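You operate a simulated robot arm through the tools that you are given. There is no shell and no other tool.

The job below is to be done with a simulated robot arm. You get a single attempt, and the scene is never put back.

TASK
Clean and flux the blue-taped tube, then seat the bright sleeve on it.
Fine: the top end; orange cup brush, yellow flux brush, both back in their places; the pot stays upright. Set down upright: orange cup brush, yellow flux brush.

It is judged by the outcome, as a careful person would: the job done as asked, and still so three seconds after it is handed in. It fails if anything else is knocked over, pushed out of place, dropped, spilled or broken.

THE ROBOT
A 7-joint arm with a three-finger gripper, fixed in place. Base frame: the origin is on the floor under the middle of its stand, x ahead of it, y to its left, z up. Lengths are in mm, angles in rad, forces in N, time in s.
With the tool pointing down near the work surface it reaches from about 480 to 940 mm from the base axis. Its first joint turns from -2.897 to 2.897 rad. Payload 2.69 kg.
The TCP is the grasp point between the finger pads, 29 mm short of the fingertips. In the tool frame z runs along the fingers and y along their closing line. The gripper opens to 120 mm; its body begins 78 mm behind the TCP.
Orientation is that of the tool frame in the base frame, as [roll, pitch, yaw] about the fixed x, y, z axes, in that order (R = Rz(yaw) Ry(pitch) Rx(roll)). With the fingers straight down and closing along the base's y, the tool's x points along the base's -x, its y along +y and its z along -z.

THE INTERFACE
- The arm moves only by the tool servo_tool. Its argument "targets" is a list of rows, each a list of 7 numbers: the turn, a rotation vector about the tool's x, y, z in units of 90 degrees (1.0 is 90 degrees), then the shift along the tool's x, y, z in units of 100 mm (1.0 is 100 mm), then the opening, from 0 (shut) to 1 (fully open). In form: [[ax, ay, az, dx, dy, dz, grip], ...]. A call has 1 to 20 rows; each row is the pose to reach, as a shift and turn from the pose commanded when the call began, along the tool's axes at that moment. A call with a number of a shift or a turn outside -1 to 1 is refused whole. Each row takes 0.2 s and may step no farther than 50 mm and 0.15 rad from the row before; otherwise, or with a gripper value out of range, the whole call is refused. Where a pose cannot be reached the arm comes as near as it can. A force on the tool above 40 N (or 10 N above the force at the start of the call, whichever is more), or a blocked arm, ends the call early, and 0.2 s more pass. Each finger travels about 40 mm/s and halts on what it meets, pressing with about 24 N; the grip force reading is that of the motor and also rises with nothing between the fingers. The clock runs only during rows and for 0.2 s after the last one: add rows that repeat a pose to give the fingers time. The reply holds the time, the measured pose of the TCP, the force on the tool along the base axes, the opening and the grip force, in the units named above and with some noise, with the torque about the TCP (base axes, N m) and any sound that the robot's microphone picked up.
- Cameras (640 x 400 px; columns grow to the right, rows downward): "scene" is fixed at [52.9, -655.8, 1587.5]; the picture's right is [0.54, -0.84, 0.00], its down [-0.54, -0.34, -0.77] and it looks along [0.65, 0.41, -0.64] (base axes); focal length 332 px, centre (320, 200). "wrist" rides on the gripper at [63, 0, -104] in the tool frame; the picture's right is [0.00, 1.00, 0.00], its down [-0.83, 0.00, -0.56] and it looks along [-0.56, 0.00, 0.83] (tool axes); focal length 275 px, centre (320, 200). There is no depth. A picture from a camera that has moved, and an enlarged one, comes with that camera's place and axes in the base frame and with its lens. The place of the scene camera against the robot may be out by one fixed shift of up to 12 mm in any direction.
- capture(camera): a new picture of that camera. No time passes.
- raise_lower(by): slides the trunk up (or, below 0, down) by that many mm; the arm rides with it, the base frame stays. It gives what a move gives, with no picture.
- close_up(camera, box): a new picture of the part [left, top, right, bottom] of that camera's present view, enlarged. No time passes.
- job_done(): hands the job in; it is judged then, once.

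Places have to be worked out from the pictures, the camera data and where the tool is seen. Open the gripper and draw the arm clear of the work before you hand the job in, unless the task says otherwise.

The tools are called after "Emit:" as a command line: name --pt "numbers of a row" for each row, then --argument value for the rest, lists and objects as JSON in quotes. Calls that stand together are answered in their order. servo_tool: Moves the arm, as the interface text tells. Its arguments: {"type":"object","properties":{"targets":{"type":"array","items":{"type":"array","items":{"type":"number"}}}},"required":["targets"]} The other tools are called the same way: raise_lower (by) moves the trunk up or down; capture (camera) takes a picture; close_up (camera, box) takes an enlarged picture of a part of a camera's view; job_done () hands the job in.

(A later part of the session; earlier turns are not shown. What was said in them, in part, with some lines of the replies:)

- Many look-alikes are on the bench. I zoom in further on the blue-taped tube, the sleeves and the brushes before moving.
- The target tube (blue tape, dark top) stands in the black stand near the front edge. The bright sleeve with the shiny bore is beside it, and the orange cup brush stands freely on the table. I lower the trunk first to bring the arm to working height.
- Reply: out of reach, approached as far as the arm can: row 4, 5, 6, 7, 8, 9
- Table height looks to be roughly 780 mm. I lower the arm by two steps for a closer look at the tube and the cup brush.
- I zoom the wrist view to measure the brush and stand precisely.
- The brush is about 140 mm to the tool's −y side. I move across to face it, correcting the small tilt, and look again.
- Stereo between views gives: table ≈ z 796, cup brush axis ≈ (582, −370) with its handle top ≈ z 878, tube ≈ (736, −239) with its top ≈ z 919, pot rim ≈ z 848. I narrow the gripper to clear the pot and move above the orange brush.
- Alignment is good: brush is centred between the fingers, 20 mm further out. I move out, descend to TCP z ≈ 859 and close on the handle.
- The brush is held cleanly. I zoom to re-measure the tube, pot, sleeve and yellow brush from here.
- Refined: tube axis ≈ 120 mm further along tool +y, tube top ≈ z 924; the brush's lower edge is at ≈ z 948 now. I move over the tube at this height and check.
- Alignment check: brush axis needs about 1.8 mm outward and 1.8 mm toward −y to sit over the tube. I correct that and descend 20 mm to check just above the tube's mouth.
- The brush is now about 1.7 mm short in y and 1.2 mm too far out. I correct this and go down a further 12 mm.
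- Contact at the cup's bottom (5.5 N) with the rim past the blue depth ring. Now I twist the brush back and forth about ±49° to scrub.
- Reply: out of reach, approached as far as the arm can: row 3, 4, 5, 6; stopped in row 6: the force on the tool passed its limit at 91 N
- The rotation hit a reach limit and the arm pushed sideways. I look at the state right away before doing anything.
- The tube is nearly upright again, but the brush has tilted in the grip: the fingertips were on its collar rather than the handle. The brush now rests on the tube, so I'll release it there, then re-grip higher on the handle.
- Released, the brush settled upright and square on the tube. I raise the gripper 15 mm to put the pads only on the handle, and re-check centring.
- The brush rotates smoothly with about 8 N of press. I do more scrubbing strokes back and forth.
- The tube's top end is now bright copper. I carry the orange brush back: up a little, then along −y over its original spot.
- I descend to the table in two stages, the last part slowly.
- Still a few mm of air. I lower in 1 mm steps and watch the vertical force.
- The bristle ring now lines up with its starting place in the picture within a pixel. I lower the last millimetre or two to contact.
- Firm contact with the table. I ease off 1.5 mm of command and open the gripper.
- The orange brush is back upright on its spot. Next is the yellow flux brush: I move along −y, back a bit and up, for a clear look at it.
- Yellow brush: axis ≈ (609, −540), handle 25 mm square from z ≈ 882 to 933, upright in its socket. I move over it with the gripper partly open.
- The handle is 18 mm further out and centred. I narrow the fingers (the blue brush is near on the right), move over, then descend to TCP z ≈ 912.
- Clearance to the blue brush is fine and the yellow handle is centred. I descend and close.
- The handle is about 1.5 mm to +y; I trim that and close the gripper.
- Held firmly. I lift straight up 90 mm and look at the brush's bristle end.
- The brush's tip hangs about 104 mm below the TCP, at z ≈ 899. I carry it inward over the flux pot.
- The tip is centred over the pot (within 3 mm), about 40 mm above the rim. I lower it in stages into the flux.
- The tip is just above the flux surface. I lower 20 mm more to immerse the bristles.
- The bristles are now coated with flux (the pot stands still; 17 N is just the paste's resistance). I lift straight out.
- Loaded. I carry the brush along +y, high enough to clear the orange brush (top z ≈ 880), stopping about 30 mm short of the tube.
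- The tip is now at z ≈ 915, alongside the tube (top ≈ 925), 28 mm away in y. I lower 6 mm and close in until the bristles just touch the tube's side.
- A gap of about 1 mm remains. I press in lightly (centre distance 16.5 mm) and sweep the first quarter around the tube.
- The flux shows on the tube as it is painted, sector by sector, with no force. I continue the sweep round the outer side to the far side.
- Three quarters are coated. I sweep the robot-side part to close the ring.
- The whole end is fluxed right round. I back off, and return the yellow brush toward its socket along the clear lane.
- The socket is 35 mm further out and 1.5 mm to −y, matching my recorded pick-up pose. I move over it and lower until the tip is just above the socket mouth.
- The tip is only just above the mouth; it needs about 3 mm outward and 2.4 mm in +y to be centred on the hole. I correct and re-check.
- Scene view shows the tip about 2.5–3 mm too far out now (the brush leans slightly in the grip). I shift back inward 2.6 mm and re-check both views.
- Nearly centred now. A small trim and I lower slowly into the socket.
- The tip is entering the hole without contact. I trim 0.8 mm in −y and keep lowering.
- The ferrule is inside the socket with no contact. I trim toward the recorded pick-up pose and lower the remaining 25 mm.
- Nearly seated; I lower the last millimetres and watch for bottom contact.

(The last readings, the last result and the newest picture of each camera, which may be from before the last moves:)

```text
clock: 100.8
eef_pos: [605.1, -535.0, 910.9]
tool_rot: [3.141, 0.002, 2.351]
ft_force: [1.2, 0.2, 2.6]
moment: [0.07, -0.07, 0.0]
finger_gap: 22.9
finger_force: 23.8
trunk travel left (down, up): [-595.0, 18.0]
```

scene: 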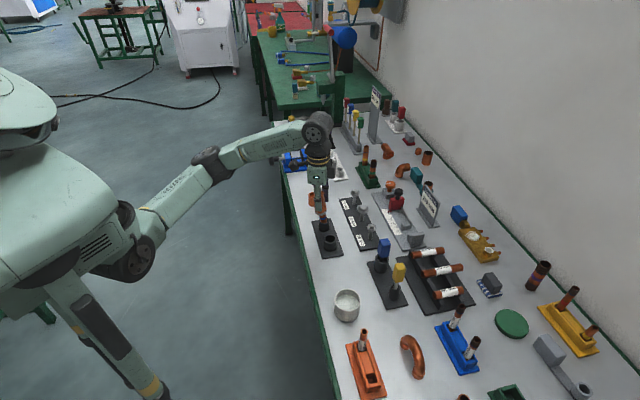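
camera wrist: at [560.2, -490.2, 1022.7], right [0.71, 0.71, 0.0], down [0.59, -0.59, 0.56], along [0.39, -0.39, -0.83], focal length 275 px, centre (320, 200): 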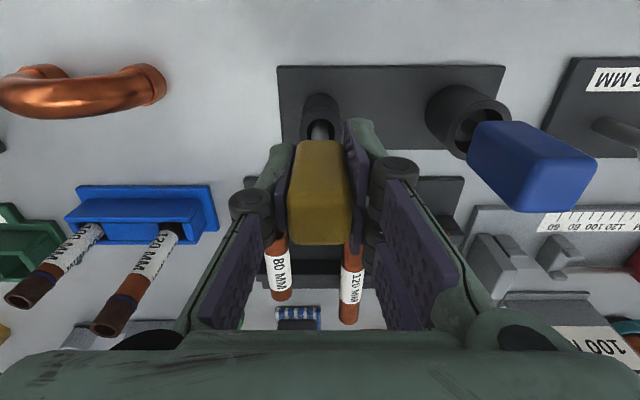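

The brush has touched bottom (2.6 N) at the original height. I open the gripper just enough and rise straight up.

Emit:
servo_tool --pt "0 0 0 0 0 0 0.2" --pt "0 0 0 0 0 0 0.3" --pt "0 0 0 0 0 0 0.36" --pt "0 0 0 0 0 0 0.36" --pt "0 0 0 0 0 -0.1 0.36" --pt "0 0 0 0 0 -0.3 0.36" --pt "0 0 0 0 0 -0.5 0.36" --pt "0 0 0 0 0 -0.75 0.36" --pt "0 0 0 0 0 -1.0 0.36"

Emit:
capture --camera "wrist"

Emit:
close_up --camera "scene" --box '[360, 250, 440, 300]'

```text
clock: 102.8
eef_pos: [605.8, -536.0, 1011.8]
tool_rot: [-3.139, 0.002, 2.349]
ft_force: [0.3, -0.3, -0.2]
moment: [0.0, 0.03, -0.01]
finger_gap: 43.2
finger_force: 0.1
trunk travel left (down, up): [-595.0, 18.0]
```

```text
taken
camera wrist: at [560.8, -491.3, 1117.6], right [0.71, 0.71, 0.0], down [0.59, -0.59, 0.56], along [0.39, -0.4, -0.83], focal length 275 px, centre (320, 200)
```

wrist: 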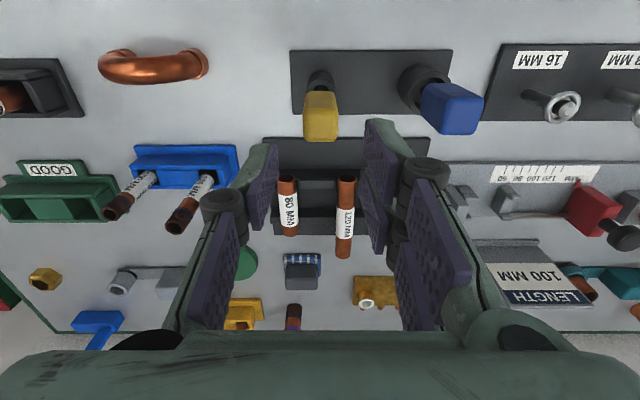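

```text
8.00 times, centred on (400, 275) of scene
camera zoom: at [52.9, -655.8, 1587.5], right [0.54, -0.84, 0.0], down [-0.54, -0.34, -0.77], along [0.65, 0.41, -0.64], focal length 2656 px, centre (-320, -400)
```

zoom: 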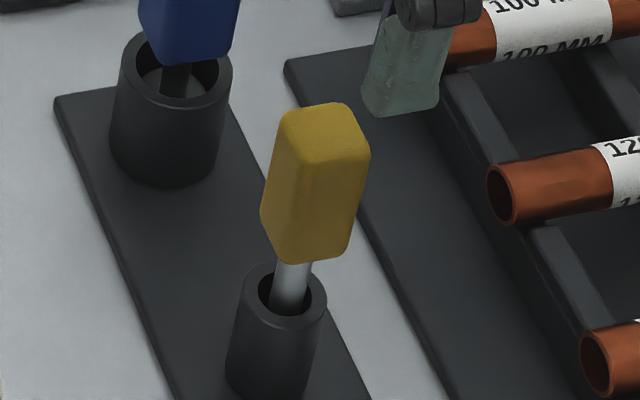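

The yellow brush is back upright in its socket. Now I travel at this height back and along +y to look at the bright sleeve.

Emit:
servo_tool --pt "0 0 0 0.2 0.1 0 0.36" --pt "0 0 0 0.4 0.3 0 0.4" --pt "0 0 0 0.6 0.5 0 0.45" --pt "0 0 0 0.8 0.75 0 0.5" --pt "0 0 0 1.0 1.0 0 0.5"

Emit:
servo_tool --pt "0 0 0 0.2 0.25 0 0.5" --pt "0 0 0 0.4 0.5 0 0.5" --pt "0 0 0 0.6 0.75 0 0.5" --pt "0 0 0 0.6 1.0 0 0.5"

Emit:
servo_tool --pt "0 0 0 0 0.25 0 0.5" --pt "0 0 0 0 0.5 0 0.5" --pt "0 0 0 0 0.75 0 0.5" --pt "0 0 0 0 1.0 0 0.5"

Emit:
servo_tool --pt "0 0 0 0 0.25 0 0.5" --pt "0 0 0 0 0.5 0 0.5" --pt "0 0 0 0 0.75 0 0.5" --pt "0 0 0 0 1.0 0 0.5" --pt "0 0 0 0 1.0 0 0.5"

Emit:
capture --camera "wrist"

Emit:
capture --camera "scene"

```text
clock: 104.0
eef_pos: [606.7, -395.9, 1009.2]
tool_rot: [-3.14, 0.001, 2.349]
ft_force: [-1.2, -0.1, -0.5]
moment: [-0.01, 0.03, -0.02]
finger_gap: 60.0
finger_force: 0.0
trunk travel left (down, up): [-595.0, 18.0]
```

```text
clock: 105.0
eef_pos: [633.4, -279.9, 1009.6]
tool_rot: [-3.14, 0.002, 2.348]
ft_force: [0.2, 0.4, 0.3]
moment: [-0.01, 0.03, 0.0]
finger_gap: 60.1
finger_force: 0.0
trunk travel left (down, up): [-595.0, 18.0]
```

```text
clock: 106.0
eef_pos: [705.2, -212.4, 1011.8]
tool_rot: [-3.141, 0.001, 2.35]
ft_force: [-0.3, 0.0, 0.2]
moment: [0.02, 0.0, -0.03]
finger_gap: 60.0
finger_force: 0.1
trunk travel left (down, up): [-595.0, 18.0]
```

```text
clock: 107.2
eef_pos: [775.1, -141.2, 1010.3]
tool_rot: [-3.141, 0.003, 2.349]
ft_force: [-0.3, 0.1, 0.1]
moment: [-0.01, -0.01, -0.03]
finger_gap: 59.8
finger_force: 0.1
trunk travel left (down, up): [-595.0, 18.0]
```

```text
taken
camera wrist: at [730.9, -96.7, 1115.7], right [0.71, 0.71, 0.0], down [0.59, -0.59, 0.56], along [0.39, -0.4, -0.83], focal length 275 px, centre (320, 200)
```

wrist: 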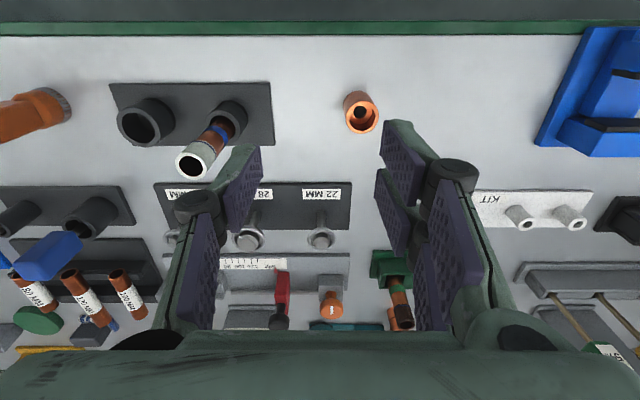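

```text
taken
```

scene: 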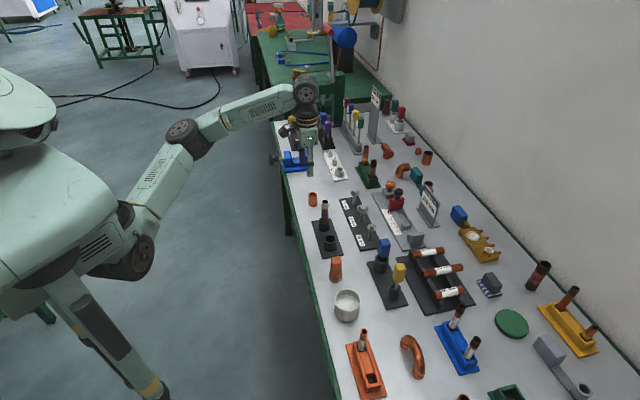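

The sleeve is visible ahead. I zoom in on it to measure its place and size.

Emit:
close_up --camera "wrist" --box '[320, 80, 400, 130]'

Emit:
close_up --camera "scene" --box '[288, 180, 352, 220]'

```text
8.00 times, centred on (360, 105) of wrist
camera zoom: at [730.9, -96.7, 1115.7], right [0.71, 0.71, 0.0], down [0.59, -0.59, 0.56], along [0.39, -0.4, -0.83], focal length 2202 px, centre (0, 960)
```

zoom: 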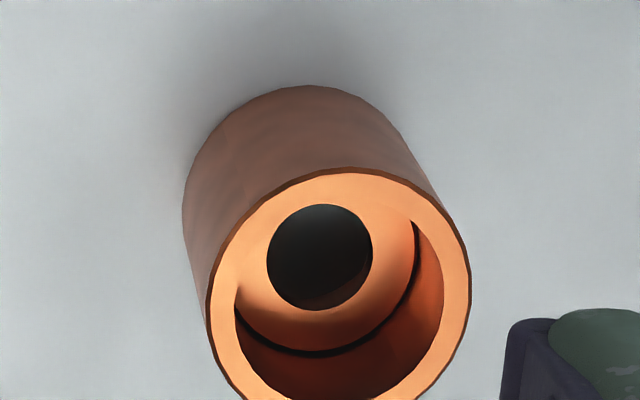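

```text
10.00 times, centred on (320, 200) of scene
camera zoom: at [52.9, -655.8, 1587.5], right [0.54, -0.84, 0.0], down [-0.54, -0.34, -0.77], along [0.65, 0.41, -0.64], focal length 3320 px, centre (320, 200)
```

zoom: 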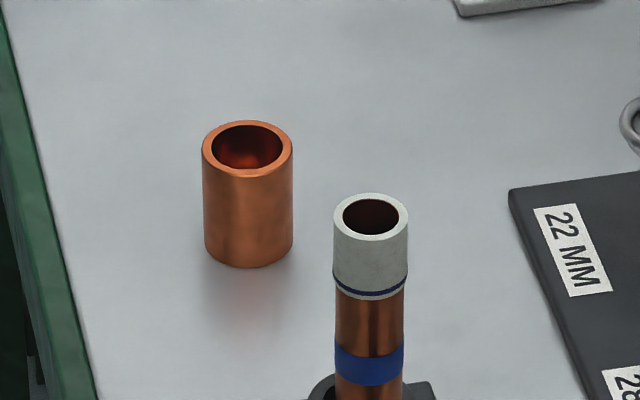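

Sleeve: OD ≈ 33 mm, ≈ 43 mm tall, with an internal stop, axis ≈ (822, −129). I move over it and go down part-way, then check.

Emit:
servo_tool --pt "0 0 0 -0.1 0.2 0 0.5" --pt "0 0 0 -0.237 0.423 0 0.5" --pt "0 0 0 -0.237 0.423 0.3 0.5" --pt "0 0 0 -0.237 0.423 0.6 0.5" --pt "0 0 0 -0.237 0.423 0.95 0.5" --pt "0 0 0 -0.237 0.423 0.95 0.5"

Emit:
capture --camera "wrist"

Emit:
close_up --camera "wrist" --box '[240, 80, 400, 180]'

```text
clock: 108.6
eef_pos: [797.2, -126.0, 942.4]
tool_rot: [-3.14, -0.001, 2.36]
ft_force: [0.1, -0.5, 0.9]
moment: [0.02, -0.03, -0.02]
finger_gap: 59.9
finger_force: 0.1
out of reach, approached as far as the arm can: row 1, 2, 3, 4, 5, 6
trunk travel left (down, up): [-595.0, 18.0]
```

```text
taken
camera wrist: at [752.9, -80.9, 1047.7], right [0.7, 0.71, 0.0], down [0.59, -0.58, 0.56], along [0.4, -0.39, -0.83], focal length 275 px, centre (320, 200)
```

wrist: 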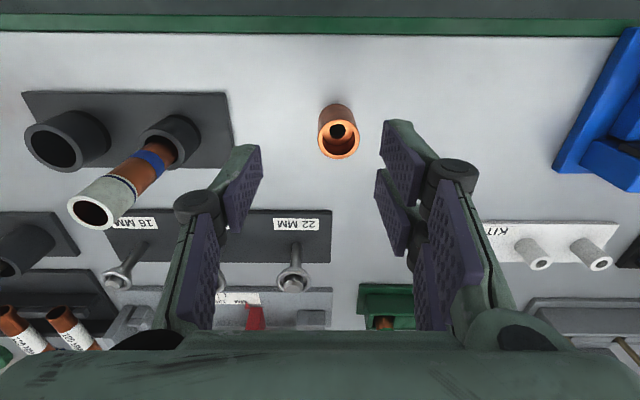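

```text
4.00 times, centred on (320, 130) of wrist
camera zoom: at [752.9, -80.9, 1047.7], right [0.7, 0.71, 0.0], down [0.59, -0.58, 0.56], along [0.4, -0.39, -0.83], focal length 1101 px, centre (320, 480)
```

zoom: 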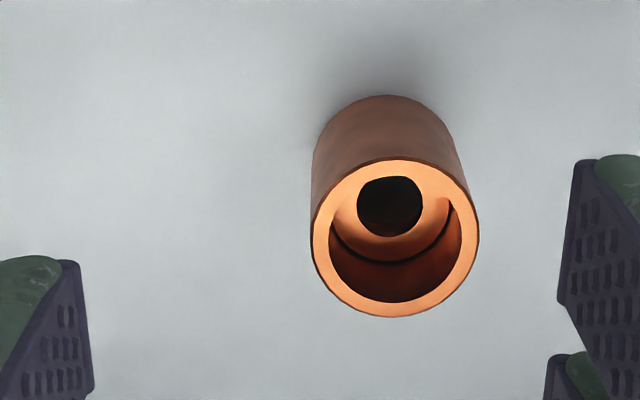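

The arm hit a limit here, likely the wrist's turn as before. The sleeve is round, so I turn the tool about 45° the other way, where there is room, before going on.

Emit:
servo_tool --pt "0 0 -0.08 0 0 0 0.5" --pt "0 0 -0.16 0 0 0 0.5" --pt "0 0 -0.24 0 0 0 0.5" --pt "0 0 -0.32 0 0 0 0.5" --pt "0 0 -0.4 0 0 0 0.5" --pt "0 0 -0.5 0 0 0 0.5" --pt "0 0 -0.5 0 0 0 0.5"

Emit:
capture --camera "wrist"

```text
refused: row 6 steps farther than a row can; nothing moved
```

```text
taken
camera wrist: at [752.9, -80.9, 1047.7], right [0.7, 0.71, 0.0], down [0.59, -0.58, 0.56], along [0.4, -0.39, -0.83], focal length 275 px, centre (320, 200)
```

wrist: 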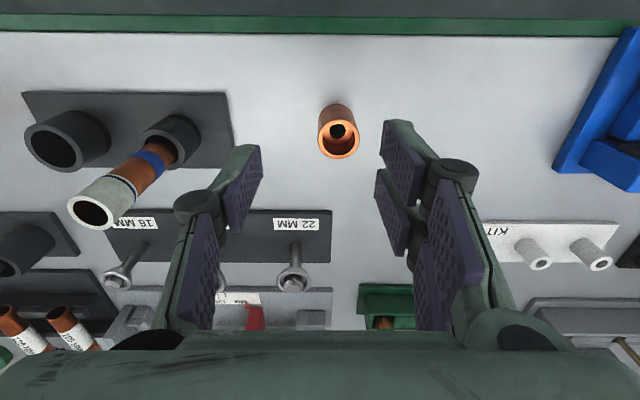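

One row step was too large; I resend it with even steps.

Emit:
servo_tool --pt "0 0 -0.08 0 0 0 0.5" --pt "0 0 -0.16 0 0 0 0.5" --pt "0 0 -0.24 0 0 0 0.5" --pt "0 0 -0.32 0 0 0 0.5" --pt "0 0 -0.41 0 0 0 0.5" --pt "0 0 -0.5 0 0 0 0.5" --pt "0 0 -0.5 0 0 0 0.5"

Emit:
capture --camera "wrist"

```text
clock: 110.2
eef_pos: [795.3, -123.6, 941.3]
tool_rot: [-3.14, 0.001, 3.135]
ft_force: [-0.5, -0.9, 0.1]
moment: [0.0, 0.03, 0.01]
finger_gap: 60.2
finger_force: 0.1
trunk travel left (down, up): [-595.0, 18.0]
```

```text
taken
camera wrist: at [731.8, -124.0, 1046.6], right [0.0, 1.0, 0.0], down [0.83, 0.0, 0.56], along [0.56, 0.0, -0.83], focal length 275 px, centre (320, 200)
```

wrist: 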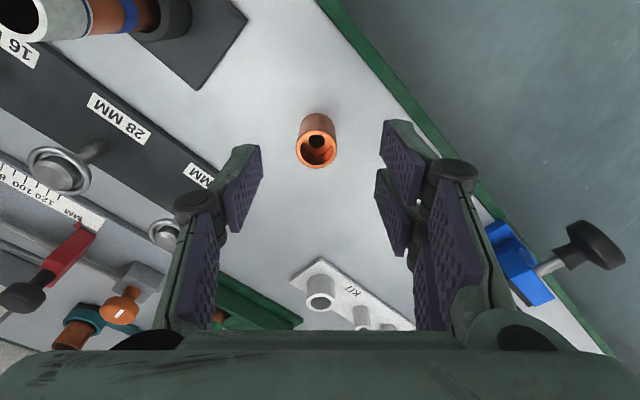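

Now the wrist has room. I move over the sleeve and lower so the fingertips are just above its top, then check centring.

Emit:
servo_tool --pt "0 0 0 -0.1 -0.015 0 0.5" --pt "0 0 0 -0.2 -0.03 0 0.5" --pt "0 0 0 -0.27 -0.036 0.1 0.5" --pt "0 0 0 -0.27 -0.036 0.3 0.5" --pt "0 0 0 -0.27 -0.036 0.55 0.5" --pt "0 0 0 -0.27 -0.036 0.55 0.5"

Emit:
close_up --camera "wrist" --box '[220, 80, 420, 205]'

Emit:
close_up --camera "scene" --box '[280, 170, 344, 210]'

```text
clock: 111.6
eef_pos: [820.3, -126.7, 887.0]
tool_rot: [-3.139, -0.002, 3.136]
ft_force: [0.2, -0.3, 0.4]
moment: [0.01, -0.01, -0.01]
finger_gap: 59.9
finger_force: 0.1
trunk travel left (down, up): [-595.0, 18.0]
```

```text
3.20 times, centred on (320, 142) of wrist
camera zoom: at [756.5, -127.0, 992.6], right [0.0, 1.0, 0.0], down [0.83, 0.0, 0.56], along [0.56, 0.0, -0.83], focal length 881 px, centre (320, 384)
```

zoom: 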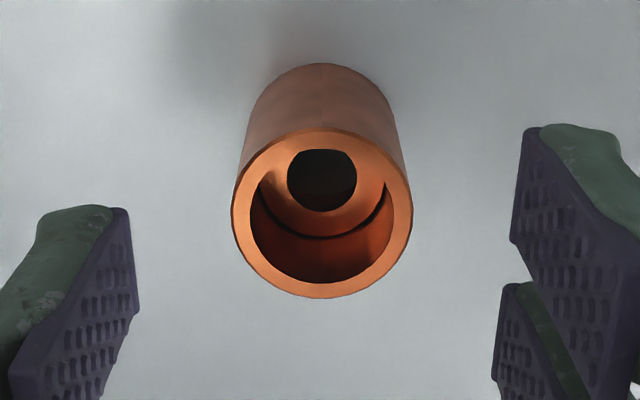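

```text
10.00 times, centred on (312, 190) of scene
camera zoom: at [52.9, -655.8, 1587.5], right [0.54, -0.84, 0.0], down [-0.54, -0.34, -0.77], along [0.65, 0.41, -0.64], focal length 3320 px, centre (400, 300)
```

zoom: 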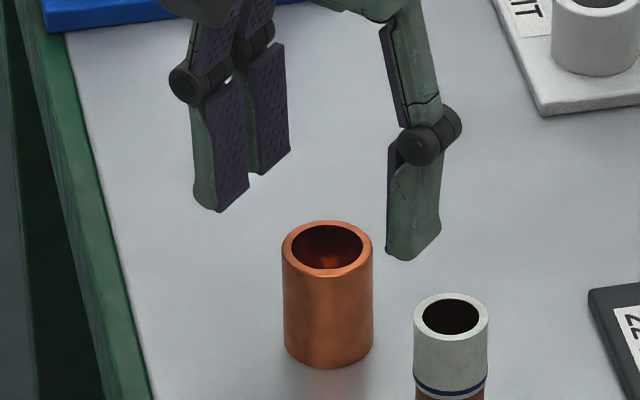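

Centred laterally, 2.7 mm short outward. I correct and descend to TCP z ≈ 836 around the sleeve.

Emit:
servo_tool --pt "0 0 0 -0.027 0.003 0 0.5" --pt "0 0 0 -0.027 0.003 0.15 0.5" --pt "0 0 0 -0.027 0.003 0.3 0.5" --pt "0 0 0 -0.027 0.003 0.45 0.5" --pt "0 0 0 -0.027 0.003 0.52 0.5" --pt "0 0 0 -0.027 0.003 0.52 0.5"

Emit:
capture --camera "wrist"

Emit:
close_up --camera "scene" --box '[280, 170, 344, 210]'

```text
clock: 113.0
eef_pos: [822.4, -127.6, 835.3]
tool_rot: [-3.139, 0.0, 3.136]
ft_force: [-0.3, -0.1, -0.5]
moment: [-0.03, 0.06, -0.01]
finger_gap: 59.9
finger_force: 0.1
trunk travel left (down, up): [-595.0, 18.0]
```

```text
taken
camera wrist: at [759.4, -128.2, 940.3], right [0.0, 1.0, 0.0], down [0.83, 0.0, 0.56], along [0.56, 0.0, -0.83], focal length 275 px, centre (320, 200)
```

wrist: 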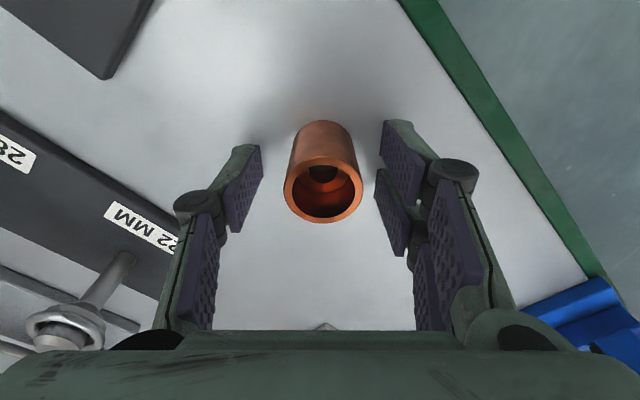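

```text
10.00 times, centred on (312, 190) of scene
camera zoom: at [52.9, -655.8, 1587.5], right [0.54, -0.84, 0.0], down [-0.54, -0.34, -0.77], along [0.65, 0.41, -0.64], focal length 3320 px, centre (400, 300)
```

zoom: 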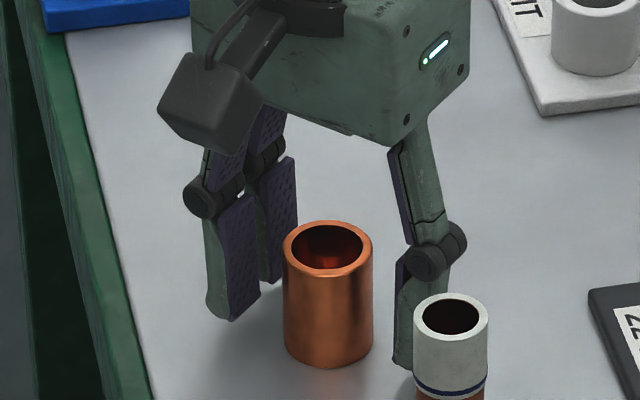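

The fingers straddle the sleeve. I close on it.

Emit:
servo_tool --pt "0 0 0 0 0 0 0.4" --pt "0 0 0 0 0 0 0.3" --pt "0 0 0 0 0 0 0.2" --pt "0 0 0 0 0 0 0.15" --pt "0 0 0 0 0 0 0.15" --pt "0 0 0 0 0 0 0.15"

Emit:
capture --camera "wrist"

Emit:
close_up --camera "wrist" --box '[220, 80, 420, 280]'

```text
clock: 114.4
eef_pos: [823.3, -129.3, 834.9]
tool_rot: [-3.14, 0.0, 3.134]
ft_force: [-0.4, 0.0, 0.1]
moment: [0.03, -0.04, -0.03]
finger_gap: 33.1
finger_force: 23.9
trunk travel left (down, up): [-595.0, 18.0]
```

```text
taken
camera wrist: at [759.4, -128.3, 940.5], right [0.0, 1.0, 0.0], down [0.83, 0.0, 0.56], along [0.56, 0.0, -0.83], focal length 275 px, centre (320, 200)
```

wrist: 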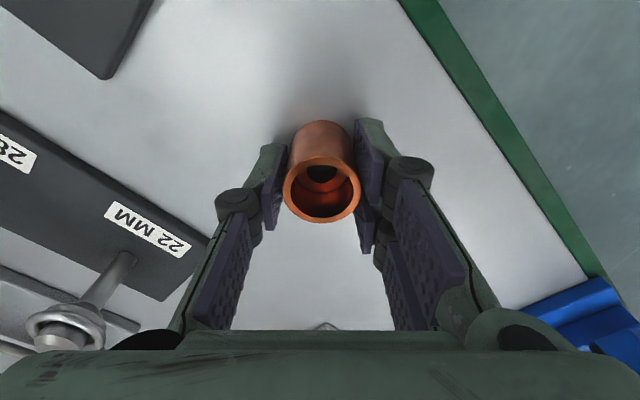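

```text
2.00 times, centred on (320, 180) of wrist
camera zoom: at [759.4, -128.3, 940.5], right [0.0, 1.0, 0.0], down [0.83, 0.0, 0.56], along [0.56, 0.0, -0.83], focal length 551 px, centre (320, 240)
```

zoom: 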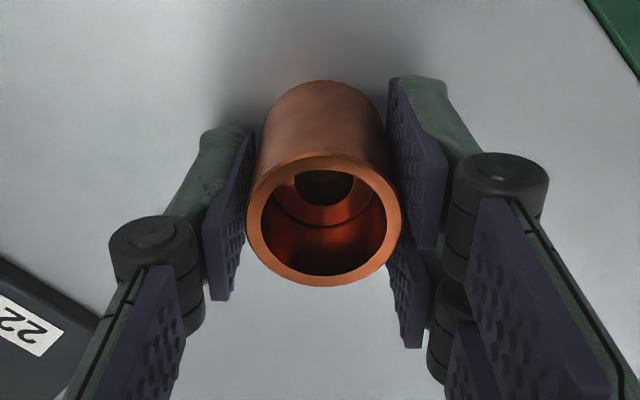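

Gripped (33 mm). I lift the sleeve straight up, first 100 mm then further, so its lower rim clears the tube's top.

Emit:
servo_tool --pt "0 0 0 0 0 -0.05 0.15" --pt "0 0 0 0 0 -0.2 0.15" --pt "0 0 0 0 0 -0.4 0.15" --pt "0 0 0 0 0 -0.6 0.15" --pt "0 0 0 0 0 -0.8 0.15" --pt "0 0 0 0 0 -1.0 0.15"

Emit:
servo_tool --pt "0 0 0 0.05 -0.05 -0.15 0.15" --pt "0 0 0 0.1 -0.1 -0.3 0.15" --pt "0 0 0 0.2 -0.2 -0.48 0.15" --pt "0 0 0 0.3 -0.35 -0.48 0.15" --pt "0 0 0 0.4 -0.5 -0.48 0.15" --pt "0 0 0 0.5 -0.6 -0.48 0.15" --pt "0 0 0 0.5 -0.6 -0.48 0.15"

Emit:
capture --camera "wrist"

Emit:
close_up --camera "scene" --box '[280, 160, 376, 220]'

```text
clock: 115.8
eef_pos: [825.8, -127.3, 934.0]
tool_rot: [-3.14, 0.001, 3.134]
ft_force: [0.1, 0.0, -0.5]
moment: [0.0, 0.01, -0.02]
finger_gap: 32.8
finger_force: 23.6
trunk travel left (down, up): [-595.0, 18.0]
```

```text
clock: 117.4
eef_pos: [774.1, -187.6, 981.6]
tool_rot: [-3.14, 0.0, 3.134]
ft_force: [-0.7, 0.8, -0.6]
moment: [0.0, 0.01, 0.0]
finger_gap: 33.1
finger_force: 23.8
trunk travel left (down, up): [-595.0, 18.0]
```

```text
taken
camera wrist: at [710.4, -186.7, 1086.9], right [0.0, 1.0, 0.0], down [0.83, 0.0, 0.56], along [0.56, 0.0, -0.83], focal length 275 px, centre (320, 200)
```

wrist: 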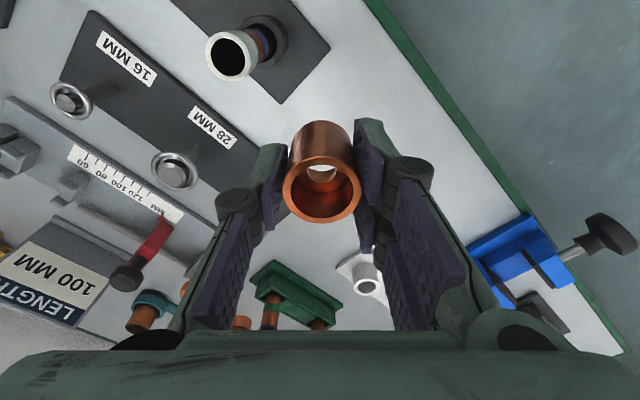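

```text
6.67 times, centred on (328, 190) of scene
camera zoom: at [52.9, -655.8, 1587.5], right [0.54, -0.84, 0.0], down [-0.54, -0.34, -0.77], along [0.65, 0.41, -0.64], focal length 2213 px, centre (267, 267)
```

zoom: 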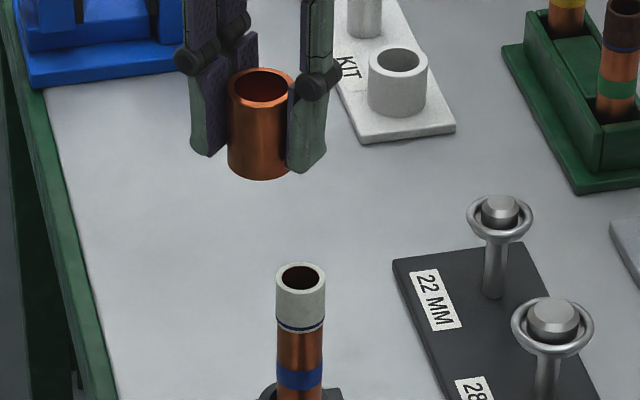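

Sleeve held level. I move it over the tube (≈ 46 mm back, 50 mm to −y) and check alignment in both views.

Emit:
servo_tool --pt "0 0 0 0.15 -0.17 0 0.15" --pt "0 0 0 0.3 -0.34 0 0.15" --pt "0 0 0 0.455 -0.5 0 0.15" --pt "0 0 0 0.455 -0.5 0 0.15"

Emit:
close_up --camera "wrist" --box '[240, 50, 400, 150]'

Emit:
close_up --camera "scene" --box '[292, 170, 356, 210]'

Emit:
close_up --camera "wrist" --box '[240, 120, 400, 220]'

```text
clock: 118.4
eef_pos: [728.5, -238.6, 983.7]
tool_rot: [-3.139, -0.002, 3.135]
ft_force: [0.7, -0.3, 0.3]
moment: [0.01, -0.03, -0.01]
finger_gap: 33.0
finger_force: 23.8
trunk travel left (down, up): [-595.0, 18.0]
```

```text
4.00 times, centred on (320, 100) of wrist
camera zoom: at [663.9, -238.5, 1088.3], right [0.0, 1.0, 0.0], down [0.83, 0.0, 0.56], along [0.56, 0.0, -0.83], focal length 1101 px, centre (320, 600)
```

zoom: 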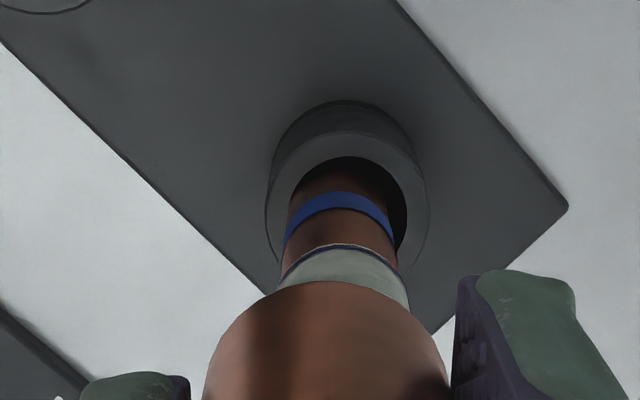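

```text
10.00 times, centred on (324, 190) of scene
camera zoom: at [52.9, -655.8, 1587.5], right [0.54, -0.84, 0.0], down [-0.54, -0.34, -0.77], along [0.65, 0.41, -0.64], focal length 3320 px, centre (280, 300)
```

zoom: 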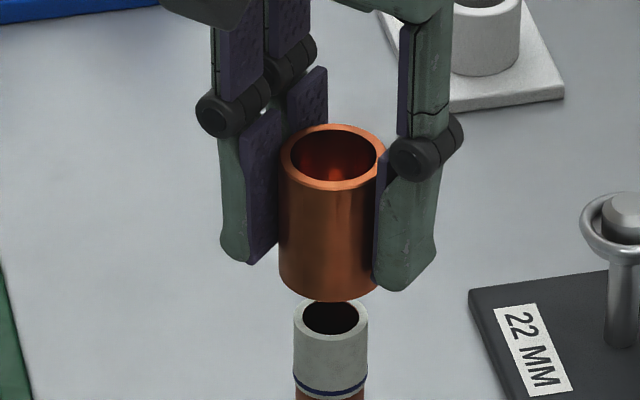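

```text
4.00 times, centred on (320, 170) of wrist
camera zoom: at [663.9, -238.5, 1088.3], right [0.0, 1.0, 0.0], down [0.83, 0.0, 0.56], along [0.56, 0.0, -0.83], focal length 1101 px, centre (320, 320)
```

zoom: 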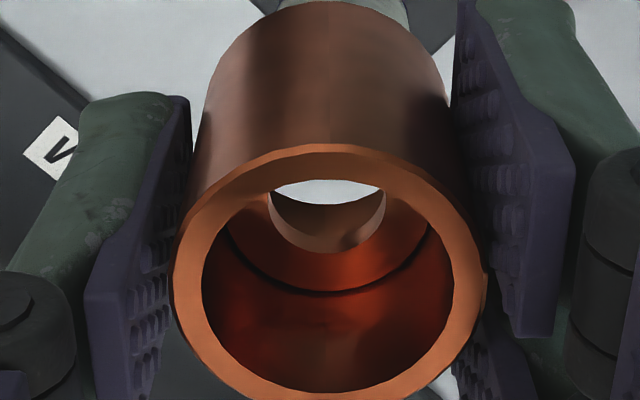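

The sleeve needs about 3.5 mm outward and 2.6 mm in +y to sit over the tube. I correct and look again.

Emit:
servo_tool --pt "0 0 0 -0.017 0.013 0 0.15" --pt "0 0 0 -0.035 0.026 0 0.15" --pt "0 0 0 -0.035 0.026 0.05 0.15" --pt "0 0 0 -0.035 0.026 0.05 0.15"

Emit:
close_up --camera "wrist" --box '[260, 60, 380, 135]'

Emit:
close_up --camera "scene" --box '[300, 180, 348, 210]'

```text
clock: 119.4
eef_pos: [730.6, -234.9, 976.2]
tool_rot: [-3.14, 0.002, 3.133]
ft_force: [-1.1, -0.1, 0.4]
moment: [0.0, 0.01, 0.01]
finger_gap: 32.9
finger_force: 24.3
trunk travel left (down, up): [-595.0, 18.0]
```

```text
5.33 times, centred on (320, 98) of wrist
camera zoom: at [668.0, -234.4, 1082.9], right [0.0, 1.0, 0.0], down [0.83, 0.0, 0.56], along [0.56, 0.0, -0.83], focal length 1468 px, centre (320, 747)
```

zoom: 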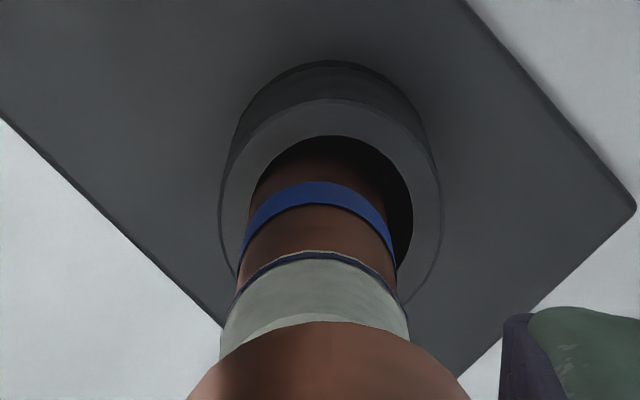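

```text
13.33 times, centred on (324, 195) of scene
camera zoom: at [52.9, -655.8, 1587.5], right [0.54, -0.84, 0.0], down [-0.54, -0.34, -0.77], along [0.65, 0.41, -0.64], focal length 4427 px, centre (267, 267)
```

zoom: 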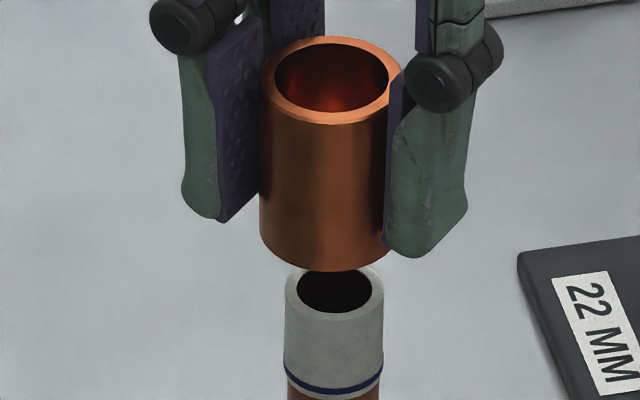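

Now the sleeve is about 1.4 mm too far in +y and 0.9 mm too far out. A fine correction follows.

Emit:
servo_tool --pt "0 0 0 0.005 -0.007 0 0.15" --pt "0 0 0 0.009 -0.013 0 0.15" --pt "0 0 0 0.009 -0.013 0 0.15"

Emit:
close_up --camera "wrist" --box '[260, 60, 380, 135]'

Emit:
close_up --camera "scene" --box '[300, 180, 348, 210]'

```text
clock: 120.2
eef_pos: [730.6, -234.5, 978.6]
tool_rot: [-3.139, 0.001, 3.134]
ft_force: [0.2, 1.2, -0.5]
moment: [-0.01, 0.0, 0.0]
finger_gap: 32.7
finger_force: 24.3
trunk travel left (down, up): [-595.0, 18.0]
```

```text
5.33 times, centred on (320, 98) of wrist
camera zoom: at [667.1, -235.6, 1083.2], right [0.0, 1.0, 0.0], down [0.83, 0.0, 0.56], along [0.56, 0.0, -0.83], focal length 1468 px, centre (320, 747)
```

zoom: 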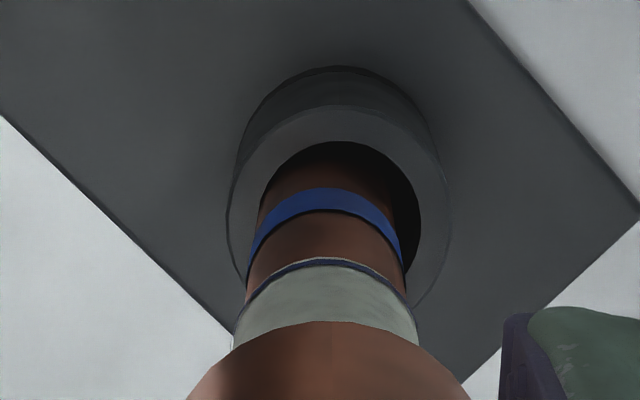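

```text
13.33 times, centred on (324, 195) of scene
camera zoom: at [52.9, -655.8, 1587.5], right [0.54, -0.84, 0.0], down [-0.54, -0.34, -0.77], along [0.65, 0.41, -0.64], focal length 4427 px, centre (267, 267)
```

zoom: 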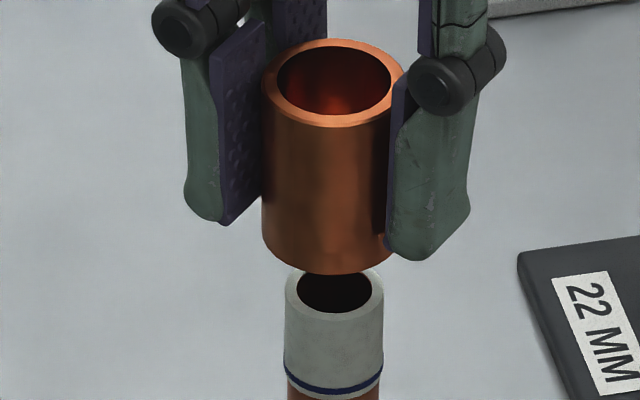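

Now aligned within about 0.3 mm in both views; the rim is some 20 mm above the tube. I lower 16 mm and re-check.

Emit:
servo_tool --pt "0 0 0 0 0 0.04 0.15" --pt "0 0 0 0 0 0.08 0.15" --pt "0 0 0 0 0 0.12 0.15" --pt "0 0 0 0 0 0.16 0.15" --pt "0 0 0 0 0 0.16 0.15"

Emit:
close_up --camera "wrist" --box '[260, 60, 380, 135]'

Emit:
close_up --camera "scene" --box '[300, 180, 348, 210]'

```text
clock: 121.4
eef_pos: [730.7, -236.2, 962.1]
tool_rot: [-3.139, -0.002, 3.138]
ft_force: [0.2, -0.3, -1.3]
moment: [0.01, 0.0, -0.01]
finger_gap: 32.8
finger_force: 23.9
trunk travel left (down, up): [-595.0, 18.0]
```

```text
5.33 times, centred on (320, 98) of wrist
camera zoom: at [667.4, -235.6, 1066.6], right [0.0, 1.0, 0.0], down [0.83, 0.0, 0.56], along [0.56, 0.0, -0.83], focal length 1468 px, centre (320, 747)
```

zoom: 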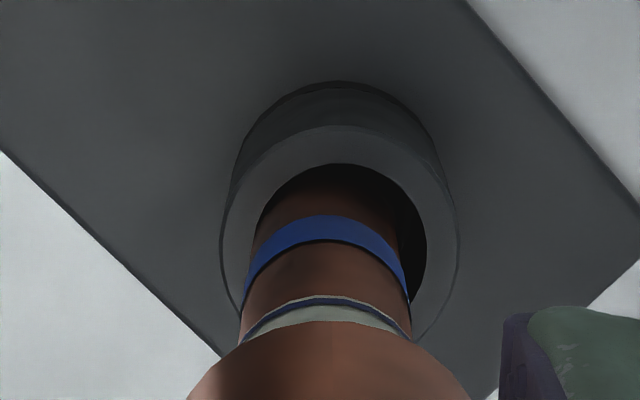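

```text
13.33 times, centred on (324, 195) of scene
camera zoom: at [52.9, -655.8, 1587.5], right [0.54, -0.84, 0.0], down [-0.54, -0.34, -0.77], along [0.65, 0.41, -0.64], focal length 4427 px, centre (267, 267)
```

zoom: 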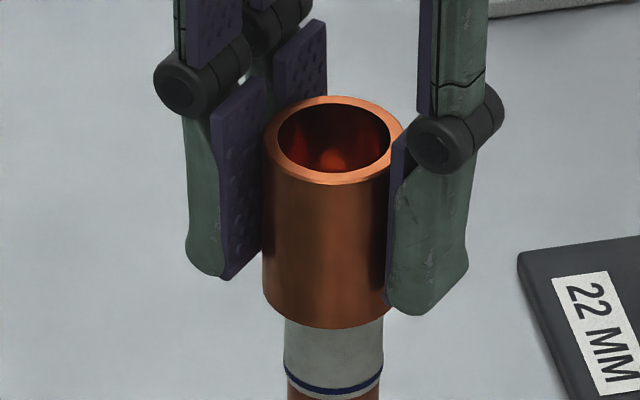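

Still aligned; the rim is about 3 mm above. I lower slowly 7 mm and watch the force.

Emit:
servo_tool --pt "0 0 0 0 0 0.015 0.15" --pt "0 0 0 0 0 0.03 0.15" --pt "0 0 0 0 0 0.045 0.15" --pt "0 0 0 0 0 0.06 0.15" --pt "0 0 0 0 0 0.07 0.15" --pt "0 0 0 0 0 0.07 0.15"

Emit:
close_up --camera "scene" --box '[300, 180, 348, 210]'

Emit:
close_up --camera "wrist" --box '[260, 60, 380, 135]'

```text
clock: 122.8
eef_pos: [730.9, -235.9, 953.7]
tool_rot: [-3.138, 0.0, 3.136]
ft_force: [0.6, -1.2, -0.1]
moment: [0.0, 0.01, -0.01]
finger_gap: 32.7
finger_force: 24.1
trunk travel left (down, up): [-595.0, 18.0]
```

```text
13.33 times, centred on (324, 195) of scene
camera zoom: at [52.9, -655.8, 1587.5], right [0.54, -0.84, 0.0], down [-0.54, -0.34, -0.77], along [0.65, 0.41, -0.64], focal length 4427 px, centre (267, 267)
```

zoom: 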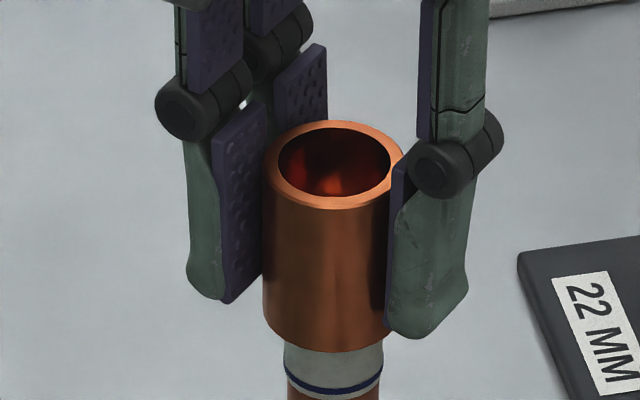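

```text
5.33 times, centred on (320, 98) of wrist
camera zoom: at [667.5, -235.7, 1059.4], right [0.0, 1.0, 0.0], down [0.83, 0.0, 0.56], along [0.56, 0.0, -0.83], focal length 1468 px, centre (320, 747)
```

zoom: 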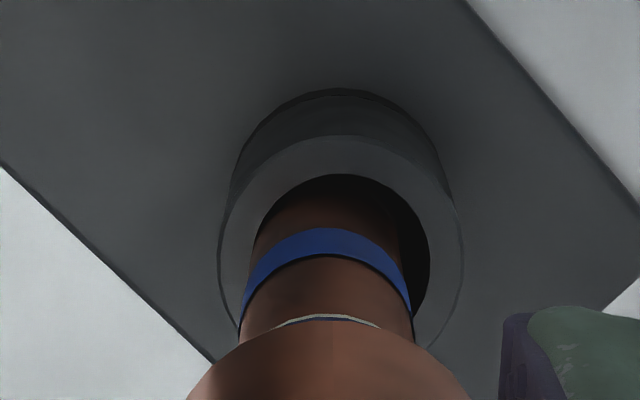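

The sleeve has gone ~4 mm over the tube with no force. I continue down.

Emit:
servo_tool --pt "0 0 0 0 0 0.02 0.15" --pt "0 0 0 0 0 0.04 0.15" --pt "0 0 0 0 0 0.06 0.15" --pt "0 0 0 0 0 0.08 0.15" --pt "0 0 0 0 0 0.1 0.15" --pt "0 0 0 0 0 0.1 0.15"

Emit:
close_up --camera "scene" --box '[300, 185, 348, 215]'

```text
clock: 124.2
eef_pos: [730.7, -235.7, 944.2]
tool_rot: [-3.141, 0.0, 3.135]
ft_force: [1.1, 0.7, -0.2]
moment: [0.03, -0.02, 0.04]
finger_gap: 32.6
finger_force: 23.8
trunk travel left (down, up): [-595.0, 18.0]
```

```text
13.33 times, centred on (324, 200) of scene
camera zoom: at [52.9, -655.8, 1587.5], right [0.54, -0.84, 0.0], down [-0.54, -0.34, -0.77], along [0.65, 0.41, -0.64], focal length 4427 px, centre (267, 200)
```

zoom: 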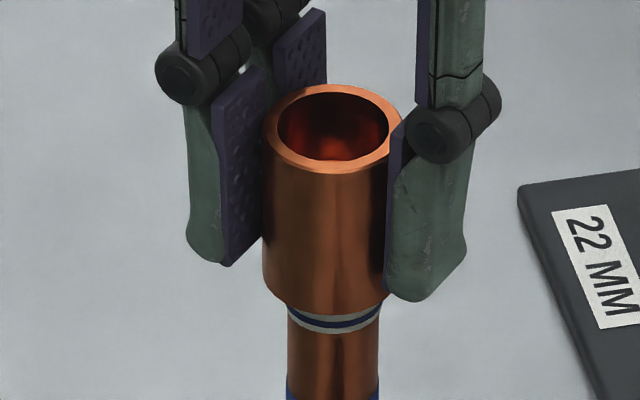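

13 mm on; the blue depth ring is just below the rim. I continue in small steps until the stop is felt.

Emit:
servo_tool --pt "0 0 0 0 0 0.02 0.15" --pt "0 0 0 0 0 0.04 0.15" --pt "0 0 0 0 0 0.05 0.15" --pt "0 0 0 0 0 0.06 0.15" --pt "0 0 0 0 0 0.06 0.15"

Emit:
close_up --camera "scene" --box '[300, 185, 348, 215]'

```text
clock: 125.4
eef_pos: [730.8, -235.3, 938.9]
tool_rot: [-3.139, 0.003, 3.134]
ft_force: [0.5, -0.5, 2.9]
moment: [0.04, 0.01, 0.0]
finger_gap: 32.7
finger_force: 24.0
trunk travel left (down, up): [-595.0, 18.0]
```

```text
13.33 times, centred on (324, 200) of scene
camera zoom: at [52.9, -655.8, 1587.5], right [0.54, -0.84, 0.0], down [-0.54, -0.34, -0.77], along [0.65, 0.41, -0.64], focal length 4427 px, centre (267, 200)
```

zoom: 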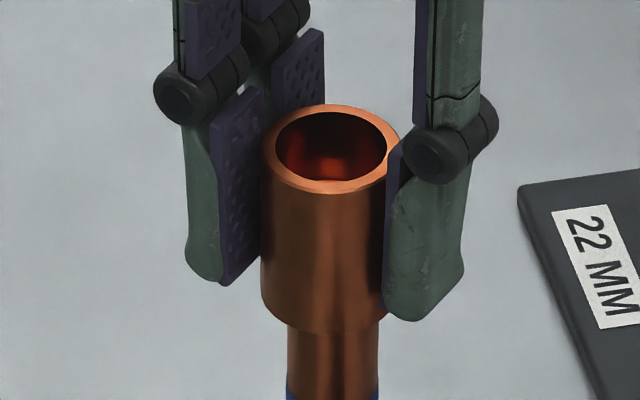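

The ring is now covered and a slight 3 N is felt. I press on in 1 mm steps to the stop.

Emit:
servo_tool --pt "0 0 0 0 0 0.01 0.15" --pt "0 0 0 0 0 0.015 0.15" --pt "0 0 0 0 0 0.015 0.15"

Emit:
close_up --camera "scene" --box '[300, 185, 348, 215]'

```text
clock: 126.2
eef_pos: [729.5, -235.5, 938.9]
tool_rot: [-3.137, 0.002, 3.135]
ft_force: [1.6, -0.6, 13.6]
moment: [-0.01, -0.02, -0.01]
finger_gap: 32.7
finger_force: 23.8
trunk travel left (down, up): [-595.0, 18.0]
```

```text
13.33 times, centred on (324, 200) of scene
camera zoom: at [52.9, -655.8, 1587.5], right [0.54, -0.84, 0.0], down [-0.54, -0.34, -0.77], along [0.65, 0.41, -0.64], focal length 4427 px, centre (267, 200)
```

zoom: 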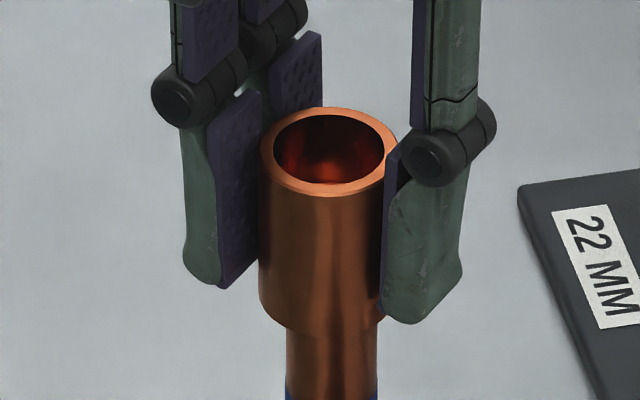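

13.6 N with no further travel: it is at the stop. I press a bit more firmly to be sure it is fully seated.

Emit:
servo_tool --pt "0 0 0 0 0 0.008 0.15" --pt "0 0 0 0 0 0.016 0.15" --pt "0 0 0 0 0 0.016 0.15"

Emit:
close_up --camera "scene" --box '[300, 185, 348, 215]'

Emit:
capture --camera "wrist"

```text
clock: 127.0
eef_pos: [730.4, -234.8, 937.1]
tool_rot: [-3.141, 0.001, 3.134]
ft_force: [1.4, 0.0, 17.5]
moment: [0.01, -0.02, 0.03]
finger_gap: 32.6
finger_force: 23.9
trunk travel left (down, up): [-595.0, 18.0]
```

```text
13.33 times, centred on (324, 200) of scene
camera zoom: at [52.9, -655.8, 1587.5], right [0.54, -0.84, 0.0], down [-0.54, -0.34, -0.77], along [0.65, 0.41, -0.64], focal length 4427 px, centre (267, 200)
```

zoom: 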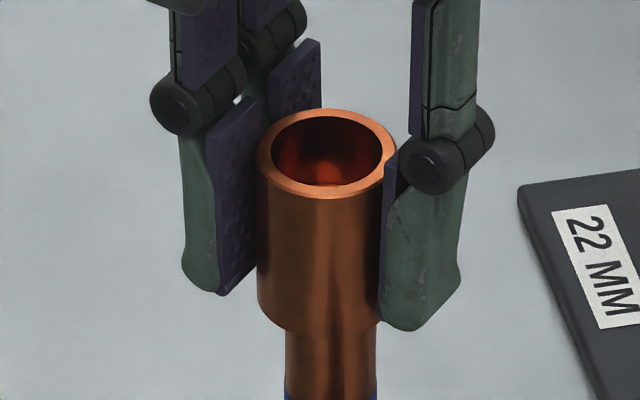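

```text
taken
camera wrist: at [665.7, -235.1, 1042.2], right [0.0, 1.0, 0.0], down [0.83, 0.0, 0.56], along [0.56, 0.0, -0.83], focal length 275 px, centre (320, 200)
```

wrist: 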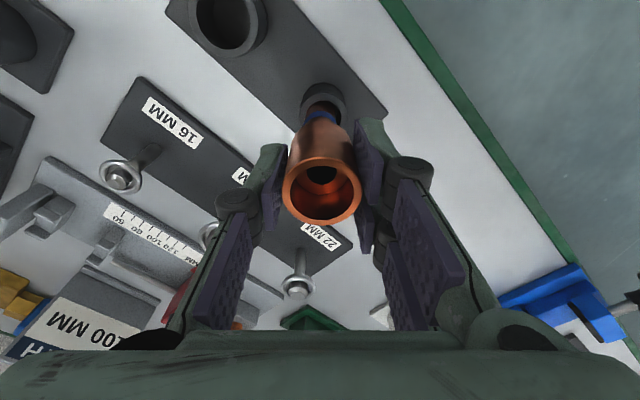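

Seated and upright. I relieve the pressing command, open the gripper and check the joint before moving away.

Emit:
servo_tool --pt "0 0 0 0 0 -0.012 0.15" --pt "0 0 0 0 0 -0.024 0.15" --pt "0 0 0 0 0 -0.024 0.3" --pt "0 0 0 0 0 -0.024 0.4" --pt "0 0 0 0 0 -0.024 0.5" --pt "0 0 0 0 0 -0.024 0.5"

Emit:
close_up --camera "scene" --box '[300, 185, 348, 215]'

Emit:
capture --camera "wrist"

```text
clock: 128.4
eef_pos: [730.7, -236.8, 937.5]
tool_rot: [-3.14, 0.0, 3.134]
ft_force: [-0.8, 0.0, -0.2]
moment: [0.0, -0.02, -0.02]
finger_gap: 60.2
finger_force: 0.0
trunk travel left (down, up): [-595.0, 18.0]
```

```text
13.33 times, centred on (324, 200) of scene
camera zoom: at [52.9, -655.8, 1587.5], right [0.54, -0.84, 0.0], down [-0.54, -0.34, -0.77], along [0.65, 0.41, -0.64], focal length 4427 px, centre (267, 200)
```

zoom: 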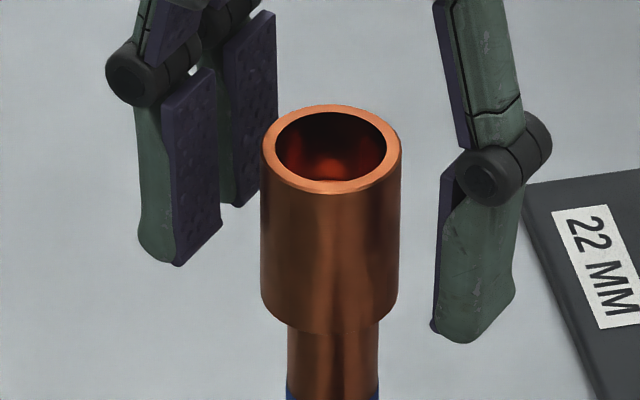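

```text
taken
camera wrist: at [667.3, -235.4, 1042.7], right [0.0, 1.0, 0.0], down [0.83, 0.0, 0.56], along [0.56, 0.0, -0.83], focal length 275 px, centre (320, 200)
```

wrist: 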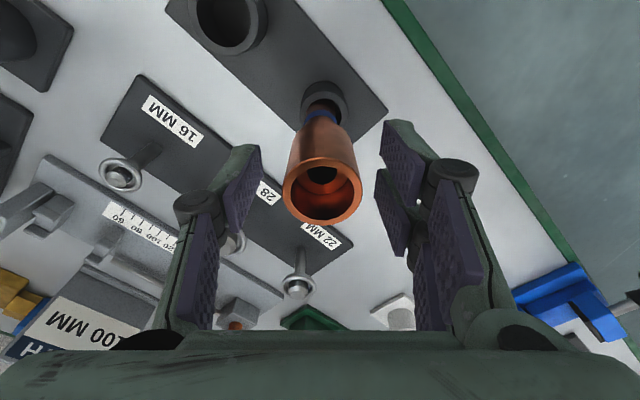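

The sleeve stands seated on the tube by itself. I raise the open gripper straight up, clear of the sleeve, then draw back toward the robot.

Emit:
servo_tool --pt "0 0 0 0 0 -0.15 0.5" --pt "0 0 0 0 0 -0.3 0.5" --pt "0 0 0 0 0 -0.45 0.5" --pt "0 0 0 0 0 -0.6 0.5" --pt "0 0 0 0 0 -0.7 0.5" --pt "0 0 0 0 0 -0.7 0.5"

Emit:
servo_tool --pt "0 0 0 0.2 0.1 0 0.6" --pt "0 0 0 0.4 0.2 0 0.8" --pt "0 0 0 0.6 0.35 -0.05 1" --pt "0 0 0 0.8 0.5 -0.1 1" --pt "0 0 0 1.0 0.6 -0.2 1"

Emit:
servo_tool --pt "0 0 0 0.2 0.1 0 1" --pt "0 0 0 0.4 0.2 0 1" --pt "0 0 0 0.6 0.35 0 1" --pt "0 0 0 0.8 0.5 0 1" --pt "0 0 0 1.0 0.6 0 1"

Emit:
capture --camera "scene"

Emit:
close_up --camera "scene" --box '[290, 170, 386, 230]'

Emit:
close_up --camera "scene" --box '[310, 230, 438, 310]'

```text
clock: 129.8
eef_pos: [730.8, -234.6, 1007.5]
tool_rot: [-3.138, -0.001, 3.136]
ft_force: [-0.6, 0.5, -0.6]
moment: [0.01, 0.03, 0.01]
finger_gap: 60.0
finger_force: 0.0
trunk travel left (down, up): [-595.0, 18.0]
```

```text
clock: 131.0
eef_pos: [632.5, -171.5, 1027.1]
tool_rot: [-3.14, 0.0, 3.136]
ft_force: [-0.4, -0.5, 0.3]
moment: [-0.02, -0.02, -0.01]
finger_gap: 119.9
finger_force: 0.1
trunk travel left (down, up): [-595.0, 18.0]
```

```text
clock: 132.2
eef_pos: [533.6, -113.0, 1029.8]
tool_rot: [-3.139, 0.001, 3.136]
ft_force: [0.4, 0.0, -0.6]
moment: [-0.02, -0.02, -0.02]
finger_gap: 120.1
finger_force: 0.0
trunk travel left (down, up): [-595.0, 18.0]
```

```text
taken
```

scene: 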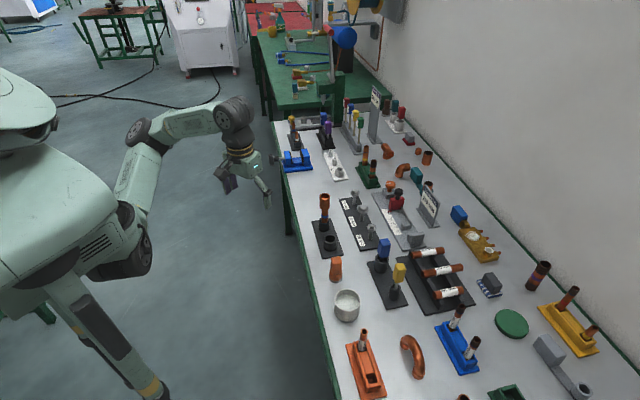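

```text
6.67 times, centred on (338, 200) of scene
camera zoom: at [52.9, -655.8, 1587.5], right [0.54, -0.84, 0.0], down [-0.54, -0.34, -0.77], along [0.65, 0.41, -0.64], focal length 2213 px, centre (200, 200)
```

zoom: 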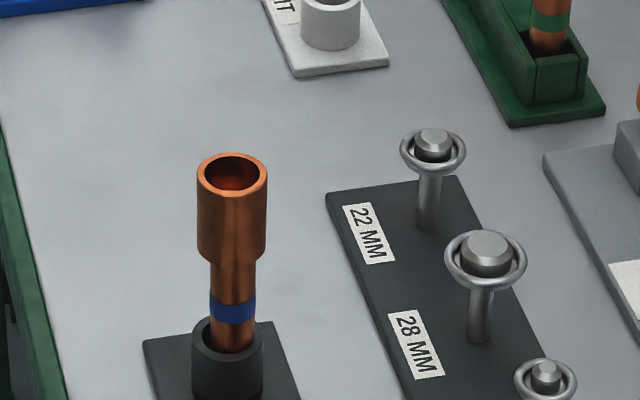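

```text
5.00 times, centred on (374, 270) of scene
camera zoom: at [52.9, -655.8, 1587.5], right [0.54, -0.84, 0.0], down [-0.54, -0.34, -0.77], along [0.65, 0.41, -0.64], focal length 1660 px, centre (50, -150)
```

zoom: 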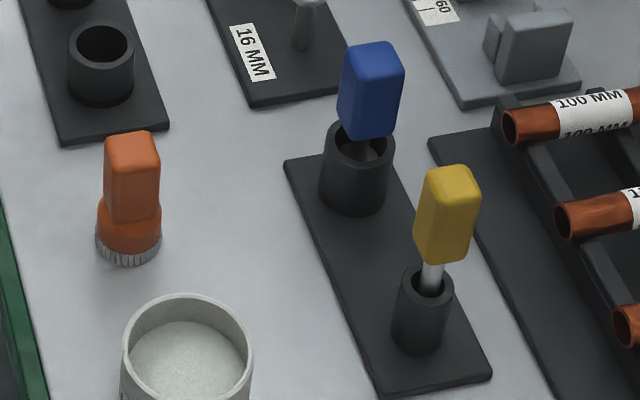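

The sleeve is seated on the cleaned and fluxed tube. Both brushes are upright in their places, the pot stands as it was, and nothing else appears to have moved. The open gripper is clear of the bench, so I hand the job in.

Emit:
job_done

```text
The job is handed in.
```

The blue-taped tube's top end is cleaned and fluxed all the way round, and the bright sleeve is seated on it. I have handed the job in.

- **Cleaning:** I scrubbed the dark top end with the orange cup brush until the surface I could see was bright copper down to the blue ring. During the first twist the arm hit its turning limit and pushed the tube sideways, with a force of 91 N. The tube only leaned in its loose socket and the stand did not move. I straightened it, gripped the brush higher on its handle and finished the scrubbing without trouble.
- **Fluxing:** I dipped the yellow brush in the pot and swept it once right around the end. The pictures show an unbroken coat.
- **Sleeve:** It slid on until it met its inner stop, at about 17 N, covering the blue ring. It stood upright on its own after I let go.
- **Tools:** The orange cup brush stands upright within a pixel of its starting spot. The yellow flux brush is upright in its socket.

In the last pictures the pot was upright and nothing else on the bench had moved. The gripper is open and the arm is clear of the bench.
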